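You operate a simulated robot arm through the tools that you are given. There is no shell and no other tool. Be economical: measure what you need, move in short steps, check, and stop when the job is done.

You are at the controls of a simulated two-armed robot. One attempt, no reset.

JOB
Swap spacers 27 and 25 under the brake's left feet.
Fine: free the feet by the jack buttons, move one spacer at a time, all feet down again, never on a bare pad; the other spacers stay.

The check looks at the end state, three seconds after you hand in, the way a careful person would. Anything else that was tipped, shoved, dropped, spilled or broken makes it a failure.

ROBOT AND FRAMES
Two 7-joint arms with fingered hands on one trunk, on a base that drives. Base frame: it is fixed to the floor where the robot stands at the start and does not move with it; the origin is under the middle of the robot, x ahead of it, y to its left, z up; the surface under the hand at the start is at about z = 720. Units: mm, degrees, N and s.
The left shoulder is at the start at [59, 174, 1065], the right one opposite. With the tool pointing down near the work surface each hand reaches from about 300 to 740 mm from the robot's upright axis, wherever it stands, measured 20 degrees to its own side. Places, roughly: blue bench with a brake [600, -400, 600]. Payload 3.8 kg a hand.
Tool frame (each hand has its own): the origin (TCP) lies between the finger pads and is the grasp point; the fingertips stand 26 mm ahead of it; z points along the fingers, y is the line along which they close. Largest opening 132 mm; the body of the gripper starts 73 mm behind the TCP. The gripper is a hand of 3 fingers: y runs from the thumb to the fingers, the wrist lies at [0, 0, -224] in the tool frame.
Orientation is that of the tool frame in the base frame, as a unit quaternion [x, y, z, w]. With the fingers straight down and closing along the base's y, the tool's x points along the base's -x, its y along +y and its z along -z.

CONTROLS
- The arms move only by the tool servo_tool. It takes "left_deltas", "right_deltas" or both (then of equal length, played together; a hand with none holds still); each is a list of rows, each a list of 6 numbers: the shift along the tool's x, y, z in m, then the turn, a rotation vector about the tool's x, y, z in degrees. In form: [[tx, ty, tz, wx, wy, wz], ...]. A call has 1 to 12 rows; each row is the pose to reach, as a shift and turn from the pose commanded when the call began, along the tool's axes at that moment. Each row takes 0.2 s and may step no farther than 50 mm and 8.6 degrees from the row before; otherwise, the whole call is refused. A pose out of reach is approached as far as the arm can. The call stops where the force on the tool passes 40 N (or 10 N more than at its start, if that is more) or the arm is blocked; 0.2 s more then pass. In this call time passes only in rows, and 0.2 s behind the last. It gives the time, the measured TCP pose, the force on the tool (base axes), the opening and the grip force at its end, in the units of the frame above (readings bear some noise), with the torque about the TCP (base axes, N m) and any sound that the robot's microphone picked up, and new pictures: "show" is both (left out), scene, wrist or none (wrist: the cameras of the hands that moved).
- Cameras (640 x 400 px; columns grow to the right, rows downward): "scene" is now at [182, -28.1, 975.4]; the picture's right is [-0.31, -0.95, 0.00], its down [-0.03, 0.01, -1.00] and it looks along [0.95, -0.31, -0.03] (base axes); focal length 214 px, centre (320, 200). "left" rides on the left gripper at [-61, 3, -92] in its tool frame; the picture's right is [-0.05, -1.00, 0.00], its down [0.83, -0.04, -0.55] and it looks along [0.55, -0.03, 0.83] (tool axes); focal length 230 px, centre (320, 200). "right" rides on the right gripper at [62, 3, -92] in its tool frame; the picture's right is [-0.05, 1.00, 0.00], its down [-0.83, -0.04, -0.56] and it looks along [-0.55, -0.03, 0.83] (tool axes); focal length 230 px, centre (320, 200). There is no depth. A picture from a camera that has moved, and an enlarged one, comes with that camera's place and axes in the base frame and with its lens.
- move_column(by): slides the trunk up (or, below 0, down) by that many mm; the arms and the scene camera ride with it, the base frame stays. It gives what a move gives, with no picture.
- roll_base(legs): drives the robot by 1 to 6 legs, each [ahead, left, turn to the left] in mm, mm and degrees, along the robot's own axes; the way and the turn of a leg run together, so that a leg with both is an arc; at most 1500 mm and 180 degrees a leg. The arms and the cameras ride along, it lands a little off, and it stops where it bumps. It gives what a move gives, and a new picture of the scene camera.
- move_fingers(finger1, finger2, thumb_bend, hand): sets how far each is bent, from 0 (flat) to 1 (curled in); at 0.3 the hand is open as for a grip, at 0.7 the pads meet at the TCP. One left out holds its place. A second passes; each finger stops where it meets its share of the squeeze, and holds until it gets a number again. It is the only way to open and close the hand. It gives what a move gives, with no picture; readings hold the bend of each and the force on the fingers (four entries, about 0 where the hand has none), thumb and palm.
- aim_head(pan, tilt): turns the head with the scene camera to pan (to the left, within 60 degrees either way) and tilt (down, from -29 to 69), counted from straight ahead of the robot. It gives what a move gives, and a new picture of the scene camera.
- close_up(camera, box): a new picture of the part [left, top, right, bottom] of that camera's present view, enlarged. The clock stands still meanwhile.
- finish_job(): hands the job in; it is judged then, once.

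Go step by step. Nothing tells you exact positions but the pictures and the camera data: compare them with the known pose of the tool, close in by small moves and look again before you grip or let go. The budget is 120 turns and 260 pictures, counting those below and the enlarged ones. Unless the task says otherwise, let go and move clear before handing in, and close with one line.

The tools are called by a JSON object that holds its "op" and its "data". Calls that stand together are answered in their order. servo_tool: Moves the arms, as the interface text tells. Its arguments: {"type":"object","properties":{"left_deltas":{"type":"array"},"right_deltas":{"type":"array"},"show":{"type":"string","enum":["both","scene","wrist","none"]}},"required":[]} The other tools are called the same way: move_column (by) slides the trunk up or down; move_fingers (finger1, finger2, thumb_bend, hand) moves the fingers one by one; roll_base (legs) drives the base; aim_head (pan, tilt) turns the head that bears the scene camera; close_up (camera, box) takes an enlarged picture of a part of a camera's view; finish_job () hands the job in.

At the start:

```text
time_s: 0.0
left_ee_pos: [507.2, 20.1, 1070.7]
left_orientation: [0.0, 1.0, -0.001, 0.0]
left_contact_force: [0.5, 0.3, 0.7]
left_ft_torque: [-0.02, -0.02, 0.0]
left_opening: 132.0
left_finger_force: 0.1
left_shape: jaw
left_bend: [0.3, 0.3, 0.3]
left_finger forces: [0.0, 0.0, 0.0, 0.0, 0.1, 0.0]
right_ee_pos: [337.4, -326.2, 1001.1]
right_orientation: [0.0, 1.0, 0.0, 0.0]
right_contact_force: [0.3, -0.3, -0.2]
right_ft_torque: [-0.02, 0.02, 0.01]
right_opening: 131.9
right_finger_force: 0.0
right_shape: jaw
right_bend: [0.3, 0.3, 0.3]
right_finger forces: [0.0, 0.0, 0.1, 0.0, 0.0, 0.1]
trunk travel left (down, up): [-375.0, 107.0]
robot x, y, heading: [0.5, -1.2, 0.0]
head pan, tilt: [-18.1, 1.5]
```

scene: 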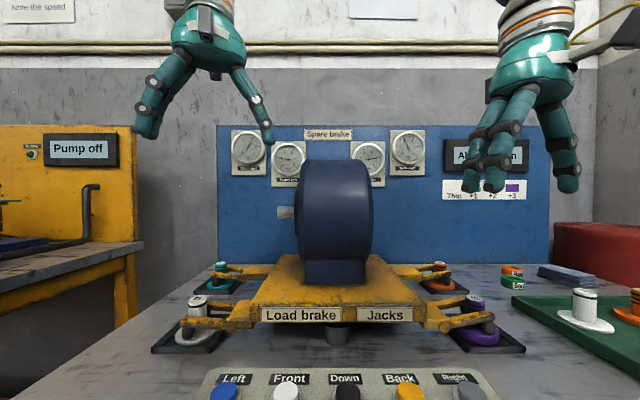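
right: 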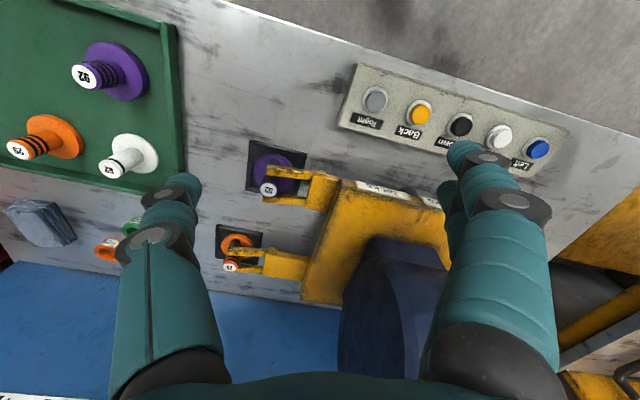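
left: 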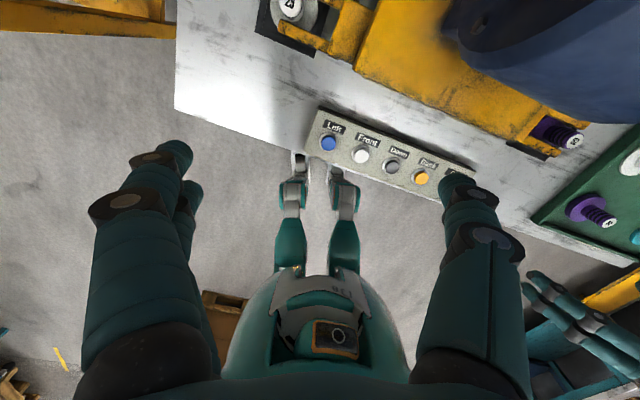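

I see the brake on four spacers, with a row of jack buttons in front of it. First I'll look closer at the labels and the left feet.

{"op": "close_up", "data": {"camera": "scene", "box": [140, 240, 300, 360]}}

{"op": "close_up", "data": {"camera": "scene", "box": [400, 120, 560, 220]}}

{"op": "aim_head", "data": {"pan": -25, "tilt": 30}}

```text
3.33 times, centred on (220, 300) of scene
camera zoom: at [182.0, -28.1, 975.4], right [-0.31, -0.95, 0.0], down [-0.03, 0.01, -1.0], along [0.95, -0.31, -0.03], focal length 715 px, centre (653, -133)
```

zoom: 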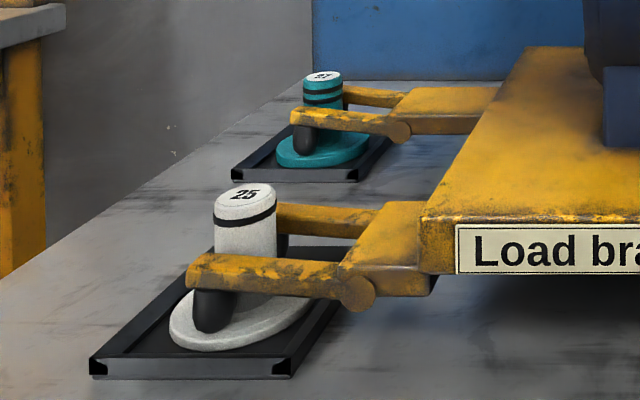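

```text
4.00 times, centred on (480, 170) of scene
camera zoom: at [182.0, -28.1, 975.4], right [-0.31, -0.95, 0.0], down [-0.03, 0.01, -1.0], along [0.95, -0.31, -0.03], focal length 858 px, centre (-320, 320)
```

zoom: 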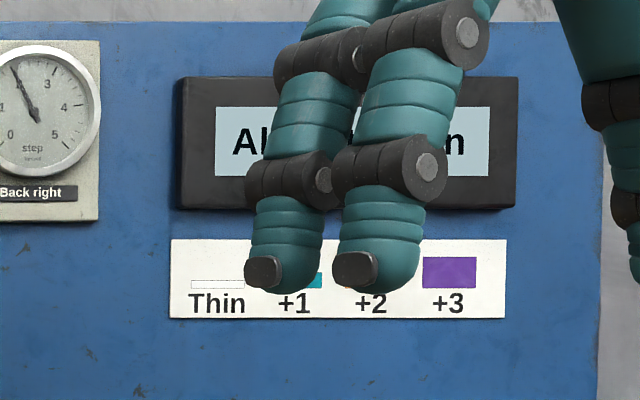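

```text
time_s: 0.9
left_ee_pos: [506.9, 20.0, 1071.8]
left_orientation: [0.0, 1.0, -0.002, 0.0]
left_contact_force: [-0.7, -0.7, 0.2]
left_ft_torque: [0.01, 0.02, 0.03]
left_opening: 131.9
left_finger_force: 0.1
left_shape: jaw
left_bend: [0.3, 0.3, 0.3]
left_finger forces: [0.0, 0.1, 0.0, 0.0, 0.0, 0.0]
right_ee_pos: [337.7, -326.1, 1000.0]
right_orientation: [0.0, 1.0, 0.0, 0.0]
right_contact_force: [0.5, -0.9, -0.1]
right_ft_torque: [0.01, -0.01, 0.0]
right_opening: 131.7
right_finger_force: 0.0
right_shape: jaw
right_bend: [0.3, 0.3, 0.3]
right_finger forces: [0.0, 0.1, 0.0, 0.0, 0.0, 0.1]
trunk travel left (down, up): [-375.0, 107.0]
robot x, y, heading: [-0.6, 0.8, 0.0]
head pan, tilt: [-25.0, 30.0]
camera scene: at [177.8, -38.1, 929.5], right [-0.42, -0.91, 0.0], down [-0.45, 0.21, -0.87], along [0.79, -0.37, -0.5], focal length 214 px, centre (320, 200)
```

scene: 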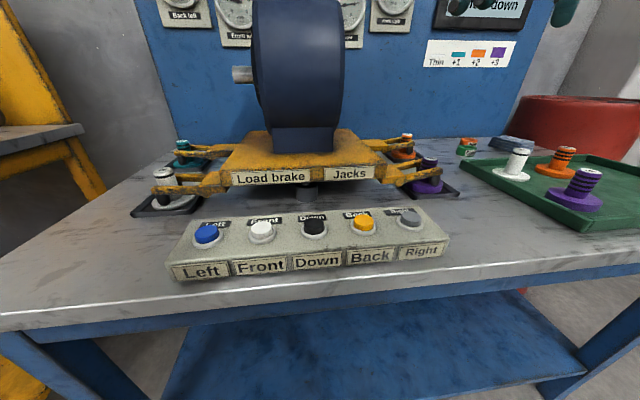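

25 is the white spacer at the front left, with its knob top near [608, 62, 790]. The teal one at the back left looks like 27, near [792, 46, 793], which is at the limit of reach, so I'll check how much room there is to drive forward.

{"op": "aim_head", "data": {"pan": 0, "tilt": 69}}

{"op": "close_up", "data": {"camera": "left", "box": [180, 0, 440, 160]}}

```text
time_s: 2.0
left_ee_pos: [505.8, 19.8, 1070.4]
left_orientation: [0.0, 1.0, -0.001, 0.001]
left_contact_force: [-0.2, 0.7, 0.4]
left_ft_torque: [0.03, 0.01, 0.02]
left_opening: 132.1
left_finger_force: 0.1
left_shape: jaw
left_bend: [0.3, 0.3, 0.3]
left_finger forces: [0.0, 0.0, 0.0, 0.1, 0.1, 0.1]
right_ee_pos: [337.7, -327.0, 1000.8]
right_orientation: [0.0, 1.0, 0.0, -0.001]
right_contact_force: [-0.3, 0.9, -0.4]
right_ft_torque: [-0.01, 0.01, 0.03]
right_opening: 131.7
right_finger_force: 0.0
right_shape: jaw
right_bend: [0.3, 0.3, 0.3]
right_finger forces: [0.0, 0.0, 0.0, 0.0, 0.1, 0.0]
trunk travel left (down, up): [-375.0, 107.0]
robot x, y, heading: [0.2, 1.5, 0.1]
head pan, tilt: [0.0, 68.8]
camera scene: at [151.8, 0.1, 878.0], right [0.0, -1.0, 0.0], down [-0.93, 0.0, -0.36], along [0.36, 0.0, -0.93], focal length 214 px, centre (320, 200)
```

scene: 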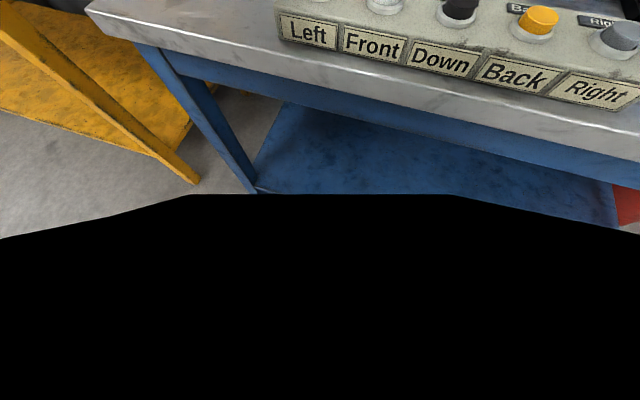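

```text
2.46 times, centred on (310, 80) of left
camera zoom: at [567.8, 23.0, 1162.9], right [0.05, -1.0, 0.0], down [-0.83, -0.04, 0.55], along [-0.55, -0.03, -0.83], focal length 566 px, centre (345, 495)
```

zoom: 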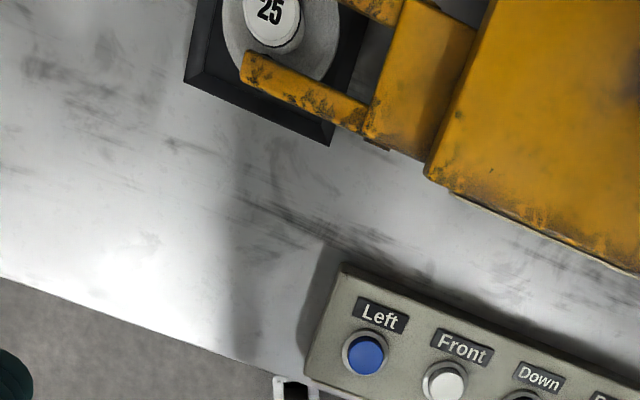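

The bench is turned about 18° to the right of the robot, so I'll turn to face it squarely. Before that I'm swinging the left hand out so it stays clear of the brake drum.

{"op": "servo_tool", "data": {"left_deltas": [[0.02, 0.05, -0.01, 0, 0, 0], [0.04, 0.1, -0.02, 0, 0, 0], [0.06, 0.145, -0.03, 0, 0, 0], [0.07, 0.19, -0.03, 0, 0, 0], [0.07, 0.23, -0.03, 0, 0, 0]], "show": "none"}}

{"op": "roll_base", "data": {"legs": [[0, 0, -18]]}}

{"op": "aim_head", "data": {"pan": 0, "tilt": 20}}

{"op": "close_up", "data": {"camera": "left", "box": [0, 0, 640, 400]}}

```text
refused: row 1 steps farther than a row can; nothing moved
```

```text
time_s: 3.4
left_ee_pos: [487.7, -138.4, 1070.2]
left_orientation: [0.158, 0.988, -0.001, 0.0]
left_contact_force: [0.0, -0.1, 0.1]
left_ft_torque: [-0.03, 0.01, 0.02]
left_opening: 131.8
left_finger_force: 0.1
left_shape: jaw
left_bend: [0.3, 0.3, 0.3]
left_finger forces: [0.0, 0.0, 0.1, 0.1, 0.1, 0.0]
right_ee_pos: [218.2, -415.8, 1000.6]
right_orientation: [0.158, 0.987, 0.0, 0.0]
right_contact_force: [0.0, 0.7, 0.2]
right_ft_torque: [-0.01, 0.02, 0.0]
right_opening: 131.6
right_finger_force: 0.0
right_shape: jaw
right_bend: [0.3, 0.3, 0.3]
right_finger forces: [0.1, 0.1, 0.1, 0.0, 0.1, 0.1]
trunk travel left (down, up): [-375.0, 107.0]
robot x, y, heading: [-2.1, 2.4, -18.3]
head pan, tilt: [0.0, 68.8]
camera scene: at [144.2, -46.9, 878.0], right [-0.31, -0.95, 0.0], down [-0.89, 0.29, -0.36], along [0.34, -0.11, -0.93], focal length 214 px, centre (320, 200)
```

scene: 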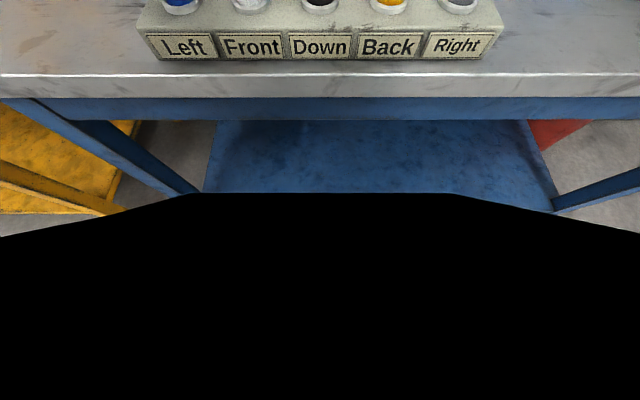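

```text
time_s: 4.6
left_ee_pos: [487.5, -138.0, 1070.4]
left_orientation: [0.157, 0.988, -0.001, -0.001]
left_contact_force: [-0.3, -0.1, 0.7]
left_ft_torque: [0.0, 0.01, -0.01]
left_opening: 132.0
left_finger_force: 0.0
left_shape: jaw
left_bend: [0.3, 0.3, 0.3]
left_finger forces: [0.0, 0.0, 0.0, 0.0, 0.0, 0.1]
right_ee_pos: [219.0, -413.3, 1000.9]
right_orientation: [0.159, 0.987, 0.0, 0.0]
right_contact_force: [0.3, 0.3, -0.4]
right_ft_torque: [-0.01, -0.01, -0.01]
right_opening: 132.0
right_finger_force: 0.0
right_shape: jaw
right_bend: [0.3, 0.3, 0.3]
right_finger forces: [0.0, 0.1, 0.0, 0.0, 0.0, 0.0]
trunk travel left (down, up): [-375.0, 107.0]
robot x, y, heading: [-4.4, 1.0, -18.4]
head pan, tilt: [0.0, 20.0]
camera scene: at [179.6, -58.4, 945.4], right [-0.31, -0.95, 0.0], down [-0.33, 0.11, -0.94], along [0.89, -0.29, -0.34], focal length 214 px, centre (320, 200)
```

scene: 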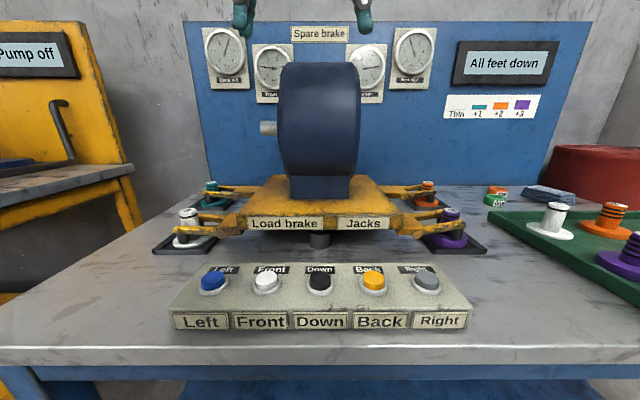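

```text
1.00 times, centred on (320, 200) of left (not enlarged: the box is as wide or as high as the picture)
camera zoom: at [546.8, -155.0, 1162.9], right [-0.26, -0.97, 0.0], down [-0.8, 0.22, 0.55], along [-0.54, 0.14, -0.83], focal length 230 px, centre (320, 200)
```

zoom: 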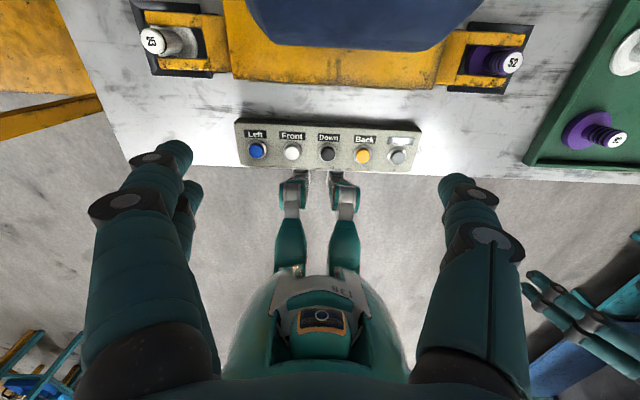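

The robot now faces the bench and the sign reads "All feet down". I'll move the left hand out over the left side for a good look at both spacers.

{"op": "servo_tool", "data": {"left_deltas": [[0.01, 0.045, 0, 0, 0, 0], [0.02, 0.09, 0, 0, 0, 0], [0.02, 0.135, 0, 0, 0, 0], [0.0, 0.18, 0, 0, 0, 0], [-0.03, 0.215, 0, 0, 0, 0], [-0.07, 0.23, 0, 0, 0, 0], [-0.11, 0.23, 0, 0, 0, 0], [-0.15, 0.23, 0, 0, 0, 0]]}}

{"op": "close_up", "data": {"camera": "scene", "box": [190, 20, 440, 110]}}

{"op": "close_up", "data": {"camera": "scene", "box": [140, 160, 280, 270]}}

```text
time_s: 6.4
left_ee_pos: [702.0, 32.2, 1071.3]
left_orientation: [0.159, 0.987, 0.002, 0.0]
left_contact_force: [0.6, 0.2, -0.8]
left_ft_torque: [0.01, 0.0, 0.02]
left_opening: 131.9
left_finger_force: 0.0
left_shape: jaw
left_bend: [0.3, 0.3, 0.3]
left_finger forces: [0.0, 0.1, 0.1, 0.1, 0.0, 0.0]
right_ee_pos: [218.9, -416.2, 998.8]
right_orientation: [0.158, 0.988, 0.001, 0.0]
right_contact_force: [-0.2, -0.2, -1.0]
right_ft_torque: [0.02, -0.03, -0.01]
right_opening: 131.8
right_finger_force: 0.1
right_shape: jaw
right_bend: [0.3, 0.3, 0.3]
right_finger forces: [0.0, 0.0, 0.0, 0.0, 0.0, 0.1]
trunk travel left (down, up): [-375.0, 107.0]
robot x, y, heading: [-0.1, 0.5, -18.2]
head pan, tilt: [0.0, 20.0]
camera scene: at [179.7, -59.4, 945.4], right [-0.31, -0.95, 0.0], down [-0.33, 0.11, -0.94], along [0.89, -0.29, -0.34], focal length 214 px, centre (320, 200)
camera left: at [760.6, 14.3, 1163.1], right [-0.26, -0.96, 0.0], down [-0.8, 0.22, 0.56], along [-0.54, 0.15, -0.83], focal length 230 px, centre (320, 200)
```

scene: 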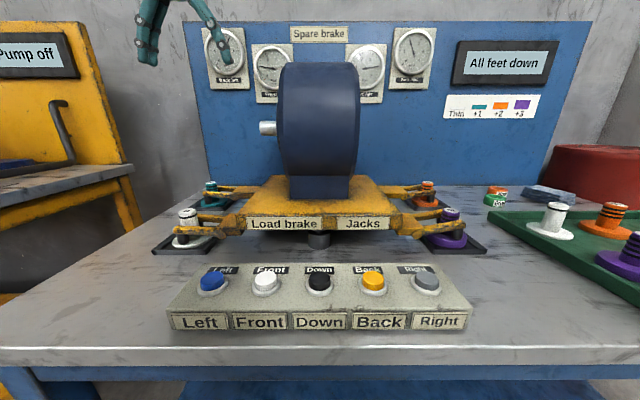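
left: 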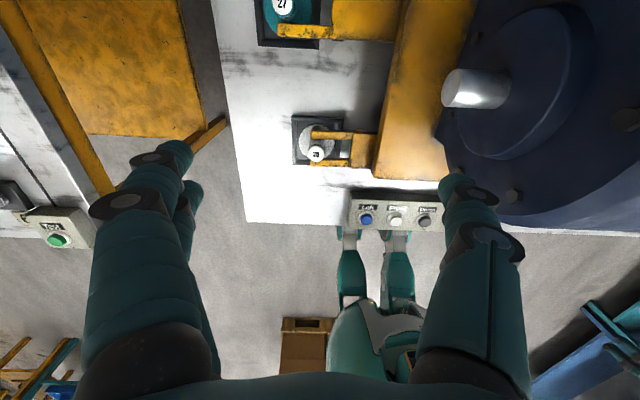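

```text
2.56 times, centred on (315, 65) of scene
camera zoom: at [179.7, -59.4, 945.4], right [-0.31, -0.95, 0.0], down [-0.33, 0.11, -0.94], along [0.89, -0.29, -0.34], focal length 549 px, centre (333, 546)
```

zoom: 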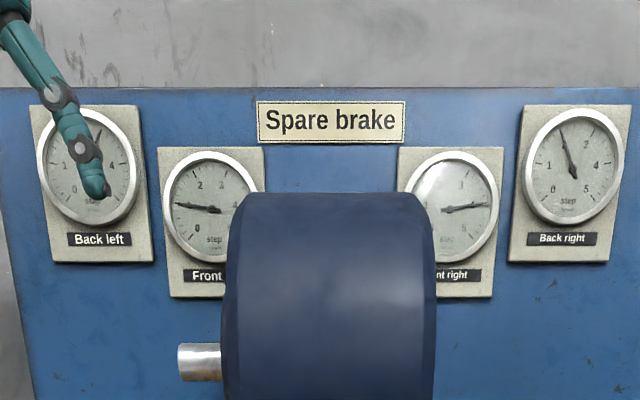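

```text
3.64 times, centred on (210, 215) of scene
camera zoom: at [179.7, -59.4, 945.4], right [-0.31, -0.95, 0.0], down [-0.33, 0.11, -0.94], along [0.89, -0.29, -0.34], focal length 780 px, centre (720, 146)
```

zoom: 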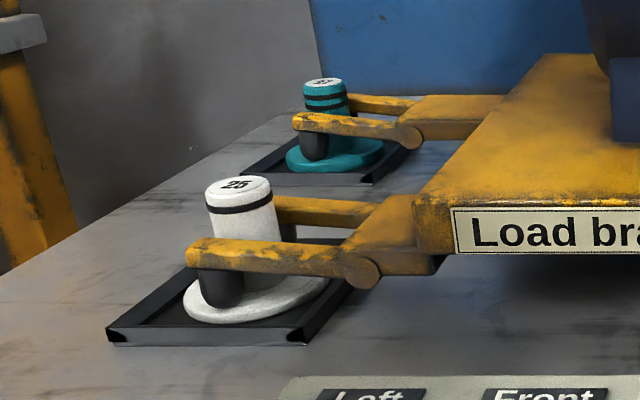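

27 is at about [812, 49, 791] and 25 at about [610, 62, 790]. The blue Left button is at about [427, 0, 764]. I'll bring the left hand back with its fingers closed, ready to press it.

{"op": "move_fingers", "data": {"hand": "left", "finger1": 0.7, "finger2": 0.7, "thumb_bend": 0.7}}

{"op": "servo_tool", "data": {"left_deltas": [[0.049, 0, 0, 0, 0, 0], [0.098, 0, 0, 0, 0, 0], [0.147, 0, 0, 0, 0, 0], [0.196, 0, 0, 0, 0, 0], [0.245, 0, 0, 0, 0, 0], [0.251, -0.04, 0.02, 0, 0, 0], [0.251, -0.08, 0.045, 0, 0, 0], [0.251, -0.116, 0.075, 0, 0, 0], [0.251, -0.116, 0.12, 0, 0, 0], [0.251, -0.116, 0.168, 0, 0, 0], [0.251, -0.116, 0.216, 0, 0, 0]]}}

```text
time_s: 7.4
left_ee_pos: [702.1, 32.6, 1071.0]
left_orientation: [0.157, 0.988, -0.001, -0.001]
left_contact_force: [0.2, -0.5, -1.2]
left_ft_torque: [0.01, -0.02, -0.01]
left_opening: 6.2
left_finger_force: 0.1
left_shape: fingers
left_bend: [0.7, 0.7, 0.7]
left_finger forces: [0.0, 0.0, 0.1, 0.0, 0.0, 0.0]
right_ee_pos: [219.0, -414.4, 999.5]
right_orientation: [0.159, 0.987, 0.0, -0.001]
right_contact_force: [0.0, -0.8, 0.2]
right_ft_torque: [-0.01, 0.02, 0.0]
right_opening: 131.8
right_finger_force: 0.0
right_shape: jaw
right_bend: [0.3, 0.3, 0.3]
right_finger forces: [0.1, 0.0, 0.1, 0.0, 0.1, 0.0]
trunk travel left (down, up): [-375.0, 107.0]
robot x, y, heading: [-3.3, 4.5, -17.9]
head pan, tilt: [0.0, 20.0]
```

```text
time_s: 9.8
left_ee_pos: [427.3, 0.6, 853.8]
left_orientation: [0.159, 0.987, -0.001, 0.0]
left_contact_force: [-0.2, 0.0, 0.0]
left_ft_torque: [0.03, 0.01, -0.01]
left_opening: 6.0
left_finger_force: 0.1
left_shape: fingers
left_bend: [0.7, 0.7, 0.7]
left_finger forces: [0.0, 0.1, 0.0, 0.0, 0.0, 0.0]
right_ee_pos: [219.7, -414.5, 1000.1]
right_orientation: [0.157, 0.988, 0.0, 0.0]
right_contact_force: [-0.2, 0.1, -0.2]
right_ft_torque: [0.01, 0.0, 0.05]
right_opening: 131.8
right_finger_force: 0.1
right_shape: jaw
right_bend: [0.3, 0.3, 0.3]
right_finger forces: [0.0, 0.1, 0.1, 0.0, 0.1, 0.1]
trunk travel left (down, up): [-375.0, 107.0]
robot x, y, heading: [3.0, -0.5, -18.0]
head pan, tilt: [0.0, 20.0]
camera scene: at [179.8, -58.2, 945.5], right [-0.31, -0.95, 0.0], down [-0.33, 0.11, -0.94], along [0.89, -0.29, -0.34], focal length 214 px, centre (320, 200)
camera left: at [486.4, -15.6, 946.2], right [-0.26, -0.97, 0.0], down [-0.8, 0.22, 0.55], along [-0.54, 0.14, -0.83], focal length 230 px, centre (320, 200)
```

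scene: 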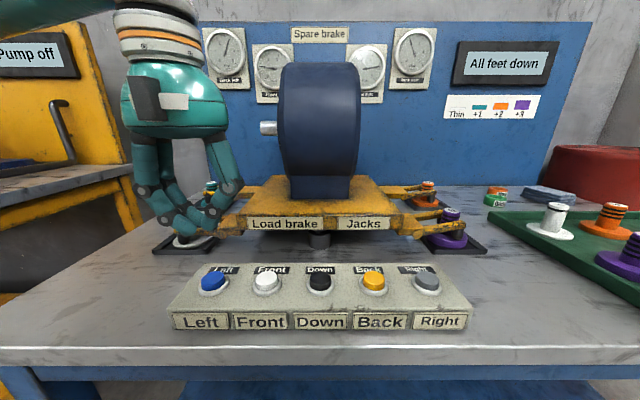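
left: 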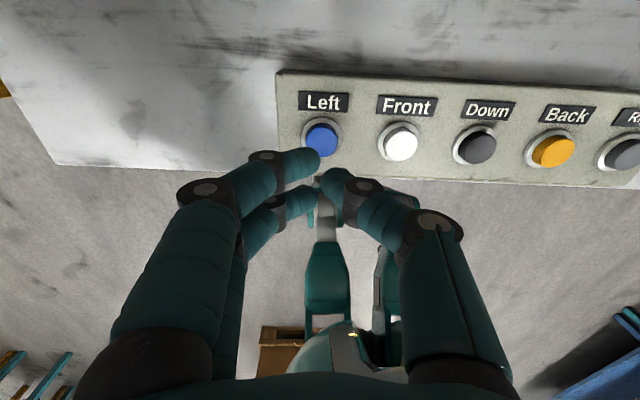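

The closed fingertips are above the blue button, so I'll go down in small steps and press it.

{"op": "servo_tool", "data": {"left_deltas": [[0, 0, 0.03, 0, 0, 0], [0, 0, 0.045, 0, 0, 0], [0, 0, 0.05, 0, 0, 0], [0, 0, 0.055, 0, 0, 0], [0, 0, 0.06, 0, 0, 0]], "show": "wrist"}}

{"op": "close_up", "data": {"camera": "scene", "box": [120, 200, 320, 325]}}

```text
time_s: 11.0
left_ee_pos: [427.0, 0.2, 793.6]
left_orientation: [0.158, 0.987, -0.001, 0.0]
left_contact_force: [0.8, 0.0, -0.2]
left_ft_torque: [0.01, -0.04, 0.04]
left_opening: 6.1
left_finger_force: 0.1
left_shape: fingers
left_bend: [0.7, 0.7, 0.7]
left_finger forces: [0.0, 0.0, 0.0, 0.0, 0.1, 0.1]
right_ee_pos: [219.7, -415.9, 1000.3]
right_orientation: [0.158, 0.987, 0.0, 0.001]
right_contact_force: [0.2, -0.7, -0.4]
right_ft_torque: [0.01, 0.01, -0.01]
right_opening: 131.6
right_finger_force: 0.0
right_shape: jaw
right_bend: [0.3, 0.3, 0.3]
right_finger forces: [0.0, 0.0, 0.1, 0.0, 0.0, 0.1]
trunk travel left (down, up): [-375.0, 107.0]
robot x, y, heading: [0.4, -0.9, -18.1]
head pan, tilt: [0.0, 20.0]
camera left: at [486.0, -16.2, 886.7], right [-0.26, -0.97, 0.0], down [-0.8, 0.22, 0.55], along [-0.54, 0.14, -0.83], focal length 230 px, centre (320, 200)
```

left: 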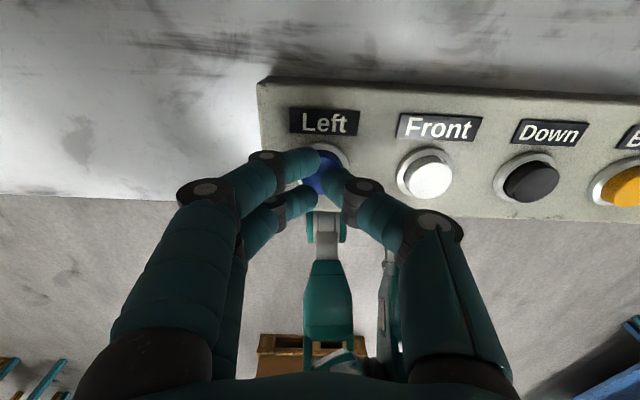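

```text
3.20 times, centred on (220, 262) of scene
camera zoom: at [179.6, -58.4, 945.5], right [-0.31, -0.95, 0.0], down [-0.33, 0.11, -0.94], along [0.89, -0.29, -0.34], focal length 686 px, centre (640, 0)
```

zoom: 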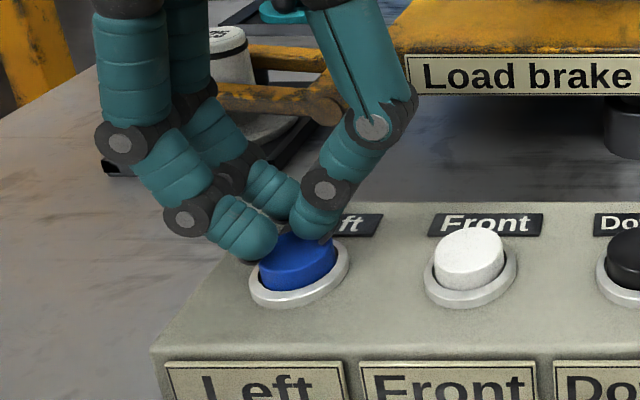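

The tips are just above the button. I'll press straight down with a small shift to the right.

{"op": "servo_tool", "data": {"left_deltas": [[0, -0.006, 0.003, 0, 0, 0], [0, -0.006, 0.006, 0, 0, 0], [0, -0.006, 0.009, 0, 0, 0], [0, -0.006, 0.012, 0, 0, 0], [0, -0.006, 0.015, 0, 0, 0]], "show": "scene"}}

```text
time_s: 12.2
left_ee_pos: [424.9, -5.0, 781.4]
left_orientation: [0.158, 0.987, -0.001, 0.002]
left_contact_force: [1.2, 9.6, 29.3]
left_ft_torque: [0.37, 0.0, -0.05]
left_opening: 5.2
left_finger_force: 15.0
left_shape: fingers
left_bend: [0.72, 0.72, 0.7]
left_finger forces: [13.0, 14.1, 0.0, 0.0, 2.1, 0.0]
right_ee_pos: [217.8, -415.1, 1001.0]
right_orientation: [0.159, 0.987, 0.0, 0.001]
right_contact_force: [0.6, -0.4, -0.2]
right_ft_torque: [-0.01, -0.02, 0.01]
right_opening: 131.6
right_finger_force: 0.0
right_shape: jaw
right_bend: [0.3, 0.3, 0.3]
right_finger forces: [0.0, 0.0, 0.0, 0.0, 0.0, 0.1]
trunk travel left (down, up): [-375.0, 107.0]
robot x, y, heading: [-2.6, 1.6, -18.1]
head pan, tilt: [0.0, 20.0]
heard: click
camera scene: at [178.5, -57.7, 946.1], right [-0.31, -0.95, 0.0], down [-0.32, 0.11, -0.94], along [0.89, -0.29, -0.34], focal length 214 px, centre (320, 200)
```

scene: 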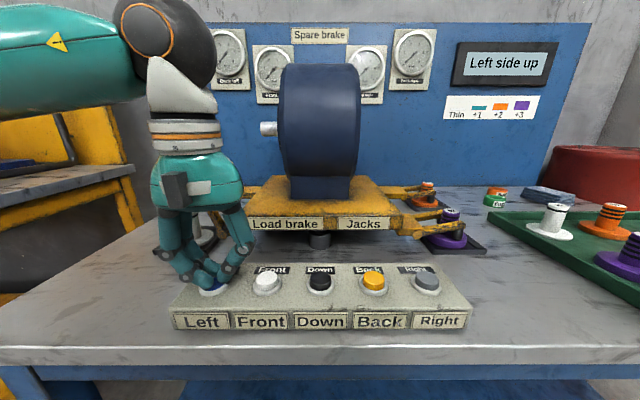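

I heard a click and the sign now says "Left side up". I'll raise the hand off to the left and look at the feet.

{"op": "servo_tool", "data": {"left_deltas": [[0, 0, -0.04, 0, 0, 0], [0, 0, -0.09, 0, 0, 0], [0, 0, -0.14, 0, 0, 0], [0, 0.04, -0.17, 0, 0, 0], [0, 0.08, -0.19, 0, 0, 0], [0, 0.12, -0.21, 0, 0, 0], [0, 0.16, -0.23, 0, 0, 0], [0, 0.2, -0.23, 0, 0, 0]]}}

{"op": "close_up", "data": {"camera": "scene", "box": [140, 160, 280, 270]}}

{"op": "close_up", "data": {"camera": "scene", "box": [160, 170, 240, 220]}}

```text
time_s: 14.0
left_ee_pos: [487.4, 186.4, 1008.7]
left_orientation: [0.158, 0.987, -0.001, 0.0]
left_contact_force: [0.2, 0.5, 0.1]
left_ft_torque: [-0.01, 0.0, 0.03]
left_opening: 5.5
left_finger_force: 0.1
left_shape: fingers
left_bend: [0.7, 0.7, 0.7]
left_finger forces: [0.0, 0.0, 0.0, 0.0, 0.1, 0.0]
right_ee_pos: [217.7, -414.0, 1000.8]
right_orientation: [0.158, 0.987, 0.0, -0.001]
right_contact_force: [-0.2, 0.4, -0.5]
right_ft_torque: [-0.03, 0.02, -0.03]
right_opening: 131.7
right_finger_force: 0.1
right_shape: jaw
right_bend: [0.3, 0.3, 0.3]
right_finger forces: [0.1, 0.1, 0.0, 0.0, 0.0, 0.0]
trunk travel left (down, up): [-375.0, 107.0]
robot x, y, heading: [-0.5, 1.0, -17.9]
head pan, tilt: [0.0, 20.0]
camera scene: at [179.4, -57.8, 945.6], right [-0.31, -0.95, 0.0], down [-0.32, 0.11, -0.94], along [0.89, -0.29, -0.34], focal length 214 px, centre (320, 200)
camera left: at [545.7, 169.3, 1100.6], right [-0.26, -0.96, 0.0], down [-0.8, 0.22, 0.56], along [-0.54, 0.14, -0.83], focal length 230 px, centre (320, 200)
```

scene: 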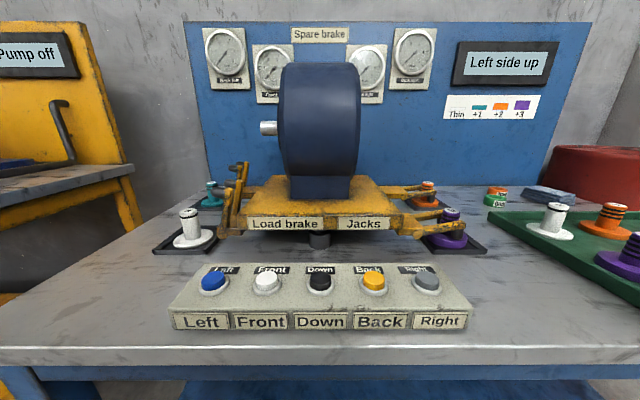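
left: 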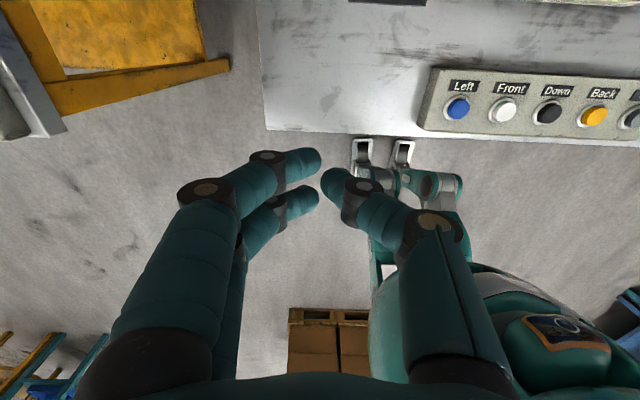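

```text
3.64 times, centred on (210, 215) of scene
camera zoom: at [179.4, -57.8, 945.6], right [-0.31, -0.95, 0.0], down [-0.32, 0.11, -0.94], along [0.89, -0.29, -0.34], focal length 780 px, centre (720, 146)
```

zoom: 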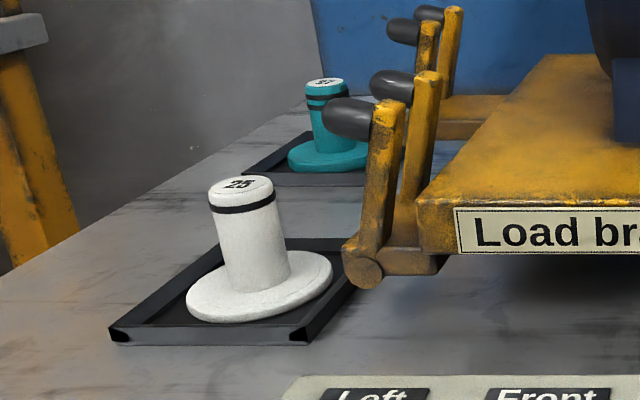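

```text
8.00 times, centred on (200, 195) of scene
camera zoom: at [179.4, -57.8, 945.6], right [-0.31, -0.95, 0.0], down [-0.32, 0.11, -0.94], along [0.89, -0.29, -0.34], focal length 1716 px, centre (1280, 240)
```

zoom: 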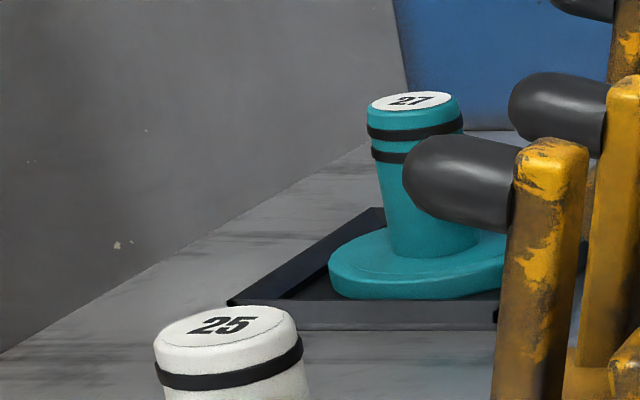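

The fork arms have swung up, so both posts are free to lift straight up. I'll drive closer for reach, then turn the left hand 90° so it closes fore-and-aft, clear of the raised forks.

{"op": "roll_base", "data": {"legs": [[50, 20, 0], [40, 20, 0]]}}

{"op": "servo_tool", "data": {"left_deltas": [[0, 0, 0, 0, 0, -8.5], [0, 0, 0, 0, 0, -17], [0, 0, 0, 0, 0, -25.5], [0, 0, 0, 0, 0, -34], [0, 0, 0, 0, 0, -42.5], [0, 0, 0, 0, 0, -51], [0, 0, 0, 0, 0, -59.5], [0, 0, 0, 0, 0, -68], [0, 0, 0, 0, 0, -76.5], [0, 0, 0, 0, 0, -84], [0, 0, 0, 0, 0, -90]]}}

```text
time_s: 15.4
left_ee_pos: [584.5, 194.7, 1007.7]
left_orientation: [0.157, 0.988, -0.001, -0.001]
left_contact_force: [1.0, -0.1, 0.2]
left_ft_torque: [0.0, 0.01, -0.01]
left_opening: 5.4
left_finger_force: 0.0
left_shape: fingers
left_bend: [0.7, 0.7, 0.7]
left_finger forces: [0.0, 0.0, 0.0, 0.0, 0.0, 0.1]
right_ee_pos: [317.2, -405.3, 1000.4]
right_orientation: [0.158, 0.987, 0.0, -0.001]
right_contact_force: [-0.3, -0.3, 0.5]
right_ft_torque: [0.05, 0.04, -0.03]
right_opening: 132.0
right_finger_force: 0.1
right_shape: jaw
right_bend: [0.3, 0.3, 0.3]
right_finger forces: [0.1, 0.0, 0.1, 0.1, 0.0, 0.0]
trunk travel left (down, up): [-375.0, 107.0]
robot x, y, heading: [97.2, 10.2, -18.2]
head pan, tilt: [0.0, 20.0]
camera scene: at [278.0, -48.4, 945.3], right [-0.31, -0.95, 0.0], down [-0.33, 0.11, -0.94], along [0.89, -0.29, -0.34], focal length 214 px, centre (320, 200)
```

scene: 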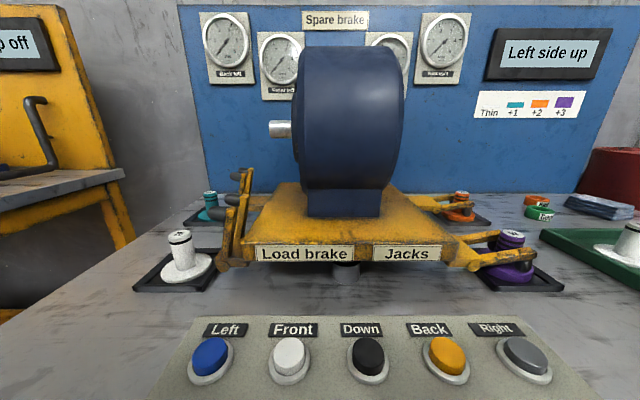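

```text
time_s: 17.8
left_ee_pos: [583.9, 194.3, 1008.8]
left_orientation: [-0.588, 0.809, -0.001, -0.001]
left_contact_force: [0.8, -0.3, -0.1]
left_ft_torque: [0.01, -0.02, 0.0]
left_opening: 5.5
left_finger_force: 0.0
left_shape: fingers
left_bend: [0.7, 0.7, 0.7]
left_finger forces: [0.1, 0.0, 0.0, 0.0, 0.0, 0.0]
right_ee_pos: [315.7, -405.0, 998.1]
right_orientation: [0.158, 0.987, 0.0, 0.001]
right_contact_force: [0.3, -1.2, -0.1]
right_ft_torque: [-0.02, -0.02, 0.03]
right_opening: 131.8
right_finger_force: 0.1
right_shape: jaw
right_bend: [0.3, 0.3, 0.3]
right_finger forces: [0.0, 0.0, 0.0, 0.0, 0.0, 0.0]
trunk travel left (down, up): [-375.0, 107.0]
robot x, y, heading: [94.8, 10.7, -18.2]
head pan, tilt: [0.0, 20.0]
camera scene: at [276.8, -48.5, 945.5], right [-0.31, -0.95, 0.0], down [-0.33, 0.11, -0.94], along [0.89, -0.29, -0.34], focal length 214 px, centre (320, 200)
camera left: at [599.7, 253.8, 1100.3], right [0.97, -0.26, 0.0], down [-0.22, -0.8, 0.56], along [-0.14, -0.54, -0.83], focal length 230 px, centre (320, 200)
```

scene: 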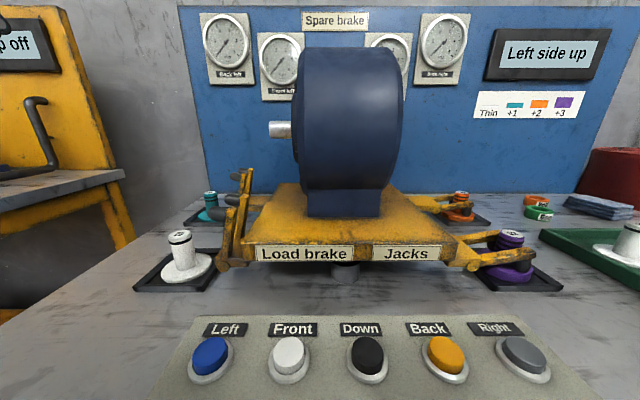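
left: 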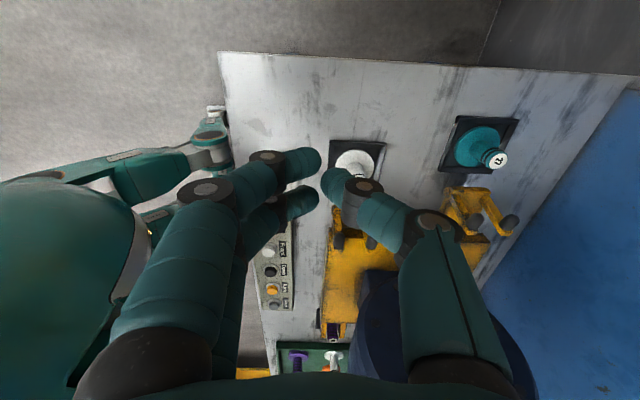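

The drive and the turn both worked. I'll open the hand and move over spacer 25, staying high enough to look before going down.

{"op": "move_fingers", "data": {"hand": "left", "finger1": 0.4, "finger2": 0.4, "thumb_bend": 0.4}}

{"op": "servo_tool", "data": {"left_deltas": [[0.03, -0.016, 0.02, 0, 0, 0], [0.06, -0.032, 0.04, 0, 0, 0], [0.09, -0.048, 0.06, 0, 0, 0], [0.118, -0.064, 0.08, 0, 0, 0], [0.118, -0.064, 0.118, 0, 0, 0]]}}

{"op": "close_up", "data": {"camera": "left", "box": [220, 60, 480, 260]}}

```text
time_s: 18.8
left_ee_pos: [583.7, 194.2, 1009.3]
left_orientation: [-0.587, 0.81, -0.001, 0.0]
left_contact_force: [-0.3, 0.5, 0.0]
left_ft_torque: [0.01, 0.0, -0.02]
left_opening: 100.7
left_finger_force: 0.1
left_shape: fingers
left_bend: [0.4, 0.4, 0.4]
left_finger forces: [0.1, 0.0, 0.1, 0.0, 0.0, 0.1]
right_ee_pos: [315.2, -405.7, 1001.1]
right_orientation: [0.158, 0.987, -0.001, 0.0]
right_contact_force: [-0.2, -0.8, 0.4]
right_ft_torque: [0.01, -0.03, 0.02]
right_opening: 132.1
right_finger_force: 0.0
right_shape: jaw
right_bend: [0.3, 0.3, 0.3]
right_finger forces: [0.0, 0.0, 0.0, 0.1, 0.0, 0.0]
trunk travel left (down, up): [-375.0, 107.0]
robot x, y, heading: [100.3, 11.4, -18.2]
head pan, tilt: [0.0, 20.0]
```

```text
time_s: 20.0
left_ee_pos: [607.3, 62.4, 890.2]
left_orientation: [-0.587, 0.809, -0.001, 0.0]
left_contact_force: [0.1, -0.2, -0.3]
left_ft_torque: [-0.01, -0.02, 0.03]
left_opening: 100.6
left_finger_force: 0.1
left_shape: fingers
left_bend: [0.4, 0.4, 0.4]
left_finger forces: [0.0, 0.1, 0.0, 0.1, 0.0, 0.0]
right_ee_pos: [316.8, -404.7, 999.9]
right_orientation: [0.158, 0.987, 0.0, 0.0]
right_contact_force: [0.1, -0.7, -0.4]
right_ft_torque: [-0.01, 0.01, 0.02]
right_opening: 131.6
right_finger_force: 0.0
right_shape: jaw
right_bend: [0.3, 0.3, 0.3]
right_finger forces: [0.1, 0.0, 0.0, 0.1, 0.0, 0.1]
trunk travel left (down, up): [-375.0, 107.0]
robot x, y, heading: [94.7, 16.4, -18.2]
head pan, tilt: [0.0, 20.0]
camera scene: at [276.9, -48.0, 945.5], right [-0.31, -0.95, 0.0], down [-0.33, 0.11, -0.94], along [0.89, -0.29, -0.34], focal length 214 px, centre (320, 200)
camera left: at [623.2, 121.8, 982.1], right [0.97, -0.26, 0.0], down [-0.22, -0.8, 0.56], along [-0.14, -0.54, -0.83], focal length 230 px, centre (320, 200)
```

scene: 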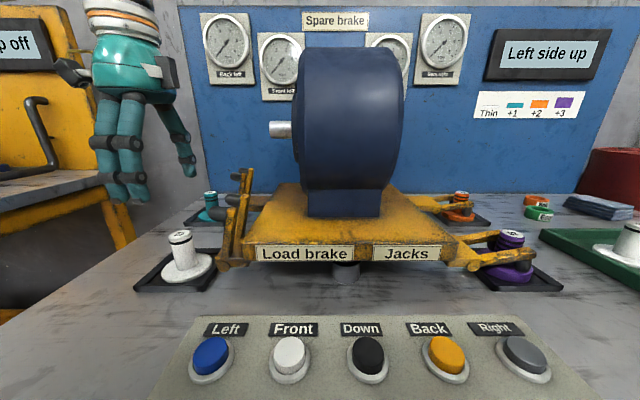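
left: 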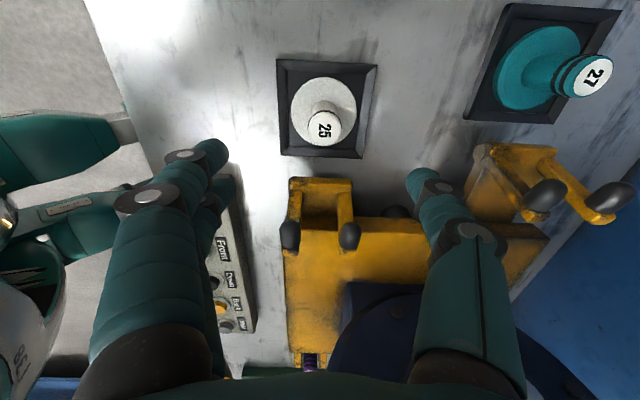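

```text
2.00 times, centred on (350, 160) of left
camera zoom: at [623.2, 121.8, 982.1], right [0.97, -0.26, 0.0], down [-0.22, -0.8, 0.56], along [-0.14, -0.54, -0.83], focal length 460 px, centre (260, 280)
```

zoom: 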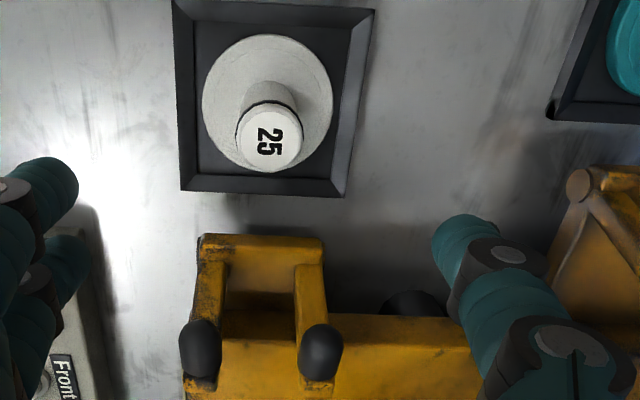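

Post 25 is between the fingers, with its centre at about [612, 63]. I'll line up and go down partway, then check the fingertip height.

{"op": "servo_tool", "data": {"left_deltas": [[-0.002, -0.0045, 0.03, 0, 0, 0], [-0.002, -0.0045, 0.06, 0, 0, 0], [-0.002, -0.0045, 0.08, 0, 0, 0], [-0.002, -0.0045, 0.095, 0, 0, 0]], "show": "wrist"}}

{"op": "close_up", "data": {"camera": "scene", "box": [100, 180, 280, 300]}}

```text
time_s: 21.0
left_ee_pos: [612.9, 63.0, 795.9]
left_orientation: [-0.586, 0.81, -0.001, 0.0]
left_contact_force: [-0.5, 0.5, 0.5]
left_ft_torque: [-0.01, 0.02, -0.02]
left_opening: 100.8
left_finger_force: 0.1
left_shape: fingers
left_bend: [0.4, 0.4, 0.4]
left_finger forces: [0.0, 0.1, 0.1, 0.0, 0.0, 0.0]
right_ee_pos: [317.0, -405.3, 1000.7]
right_orientation: [0.158, 0.987, 0.001, 0.0]
right_contact_force: [-0.2, 0.7, 0.4]
right_ft_torque: [0.04, 0.0, 0.0]
right_opening: 131.9
right_finger_force: 0.0
right_shape: jaw
right_bend: [0.3, 0.3, 0.3]
right_finger forces: [0.1, 0.0, 0.0, 0.1, 0.1, 0.0]
trunk travel left (down, up): [-375.0, 107.0]
robot x, y, heading: [96.5, 9.6, -18.0]
head pan, tilt: [0.0, 20.0]
camera left: at [628.7, 121.7, 887.6], right [0.97, -0.26, 0.0], down [-0.22, -0.8, 0.56], along [-0.14, -0.54, -0.83], focal length 230 px, centre (320, 200)
```

left: 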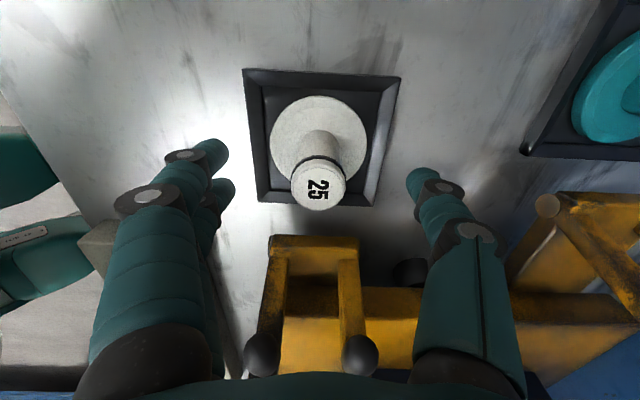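

```text
3.33 times, centred on (190, 240) of scene
camera zoom: at [276.9, -48.5, 945.5], right [-0.31, -0.95, 0.0], down [-0.33, 0.11, -0.94], along [0.89, -0.29, -0.34], focal length 715 px, centre (753, 67)
```

zoom: 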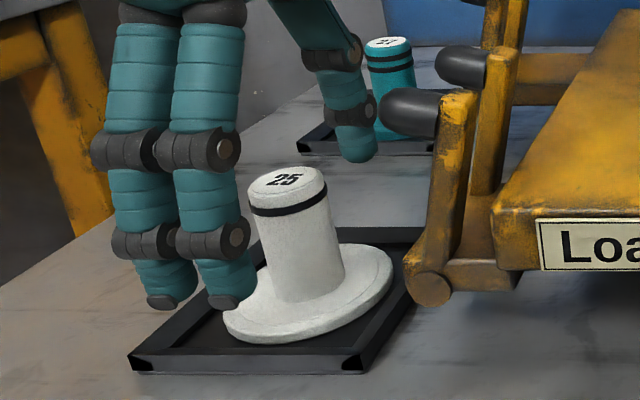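

The post is aligned along the finger line, but the hand is about 5 mm off to the right. I'll correct that, close partway and go down to grip.

{"op": "move_fingers", "data": {"hand": "left", "finger1": 0.5, "finger2": 0.5, "thumb_bend": 0.5}}

{"op": "servo_tool", "data": {"left_deltas": [[-0.005, 0, 0.007, 0, 0, 0], [-0.005, 0, 0.014, 0, 0, 0], [-0.005, 0, 0.02, 0, 0, 0]], "show": "wrist"}}

{"op": "close_up", "data": {"camera": "scene", "box": [100, 180, 280, 300]}}

```text
time_s: 22.0
left_ee_pos: [613.0, 62.8, 795.3]
left_orientation: [-0.587, 0.81, 0.0, 0.0]
left_contact_force: [-0.3, 0.1, -0.5]
left_ft_torque: [0.02, 0.01, -0.02]
left_opening: 68.5
left_finger_force: 0.0
left_shape: fingers
left_bend: [0.5, 0.5, 0.5]
left_finger forces: [0.1, 0.1, 0.0, 0.1, 0.0, 0.0]
right_ee_pos: [315.5, -405.4, 999.9]
right_orientation: [0.159, 0.987, 0.0, 0.0]
right_contact_force: [0.3, 0.1, 0.2]
right_ft_torque: [-0.01, -0.03, 0.01]
right_opening: 132.0
right_finger_force: 0.0
right_shape: jaw
right_bend: [0.3, 0.3, 0.3]
right_finger forces: [0.1, 0.0, 0.0, 0.0, 0.0, 0.0]
trunk travel left (down, up): [-375.0, 107.0]
robot x, y, heading: [98.2, 7.6, -18.3]
head pan, tilt: [0.0, 20.0]
```

```text
time_s: 22.8
left_ee_pos: [615.1, 68.0, 775.5]
left_orientation: [-0.587, 0.81, -0.001, -0.001]
left_contact_force: [-0.7, -0.1, 0.4]
left_ft_torque: [0.01, -0.02, 0.0]
left_opening: 68.6
left_finger_force: 0.1
left_shape: fingers
left_bend: [0.5, 0.5, 0.5]
left_finger forces: [0.1, 0.0, 0.0, 0.0, 0.1, 0.1]
right_ee_pos: [316.3, -404.6, 1000.3]
right_orientation: [0.158, 0.987, 0.001, 0.001]
right_contact_force: [-0.2, -0.6, -0.2]
right_ft_torque: [-0.04, -0.02, 0.0]
right_opening: 132.0
right_finger_force: 0.0
right_shape: jaw
right_bend: [0.3, 0.3, 0.3]
right_finger forces: [0.0, 0.1, 0.0, 0.0, 0.0, 0.0]
trunk travel left (down, up): [-375.0, 107.0]
robot x, y, heading: [94.9, 12.1, -18.3]
head pan, tilt: [0.0, 20.0]
camera left: at [630.5, 126.5, 867.9], right [0.97, -0.26, 0.0], down [-0.22, -0.8, 0.56], along [-0.14, -0.54, -0.83], focal length 230 px, centre (320, 200)
```

left: 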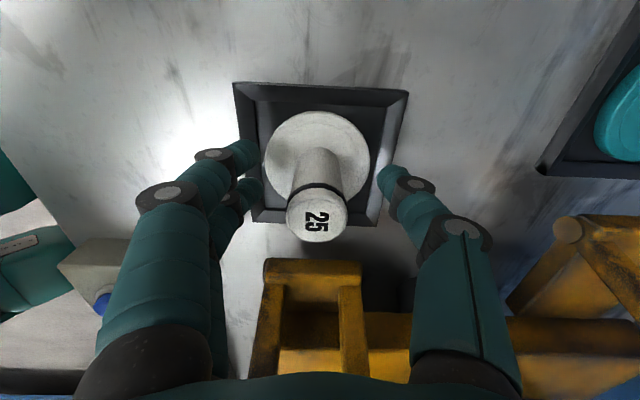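

```text
3.33 times, centred on (190, 240) of scene
camera zoom: at [276.9, -48.5, 945.5], right [-0.31, -0.95, 0.0], down [-0.33, 0.11, -0.94], along [0.89, -0.29, -0.34], focal length 715 px, centre (753, 67)
```

zoom: 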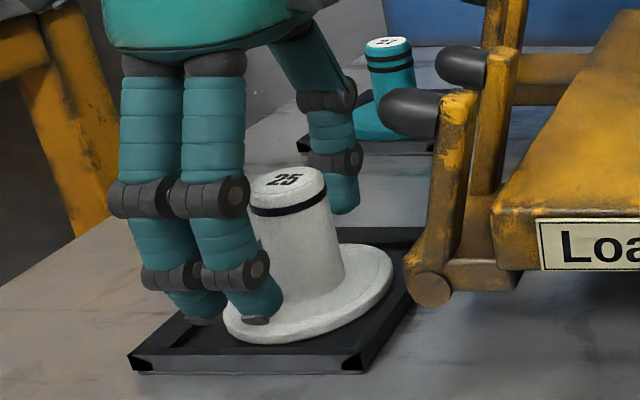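

The hand is well centred on the post. Closing now.

{"op": "move_fingers", "data": {"hand": "left", "finger1": 0.72, "finger2": 0.72, "thumb_bend": 0.72}}

{"op": "close_up", "data": {"camera": "left", "box": [0, 0, 640, 400]}}

```text
time_s: 23.8
left_ee_pos: [613.6, 66.5, 776.0]
left_orientation: [-0.587, 0.81, -0.001, 0.0]
left_contact_force: [0.1, 0.1, -0.3]
left_ft_torque: [0.01, 0.02, 0.04]
left_opening: 18.1
left_finger_force: 11.6
left_shape: fingers
left_bend: [0.7, 0.65, 0.66]
left_finger forces: [3.7, 8.4, 0.0, 0.0, 12.0, 0.0]
right_ee_pos: [318.0, -405.5, 999.4]
right_orientation: [0.159, 0.987, 0.0, 0.001]
right_contact_force: [0.4, 0.2, -0.9]
right_ft_torque: [-0.03, -0.04, 0.01]
right_opening: 132.1
right_finger_force: 0.1
right_shape: jaw
right_bend: [0.3, 0.3, 0.3]
right_finger forces: [0.1, 0.0, 0.1, 0.1, 0.0, 0.0]
trunk travel left (down, up): [-375.0, 107.0]
robot x, y, heading: [100.5, 11.2, -18.2]
head pan, tilt: [0.0, 20.0]
```

```text
1.00 times, centred on (320, 200) of left (not enlarged: the box is as wide or as high as the picture)
camera zoom: at [630.4, 126.4, 867.7], right [0.97, -0.26, 0.0], down [-0.22, -0.8, 0.56], along [-0.15, -0.54, -0.83], focal length 230 px, centre (320, 200)
```

zoom: 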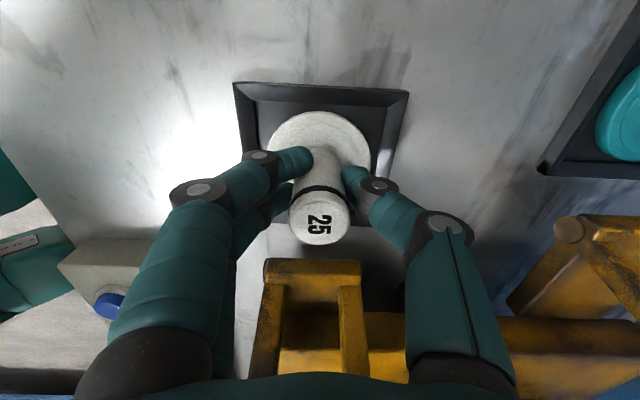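

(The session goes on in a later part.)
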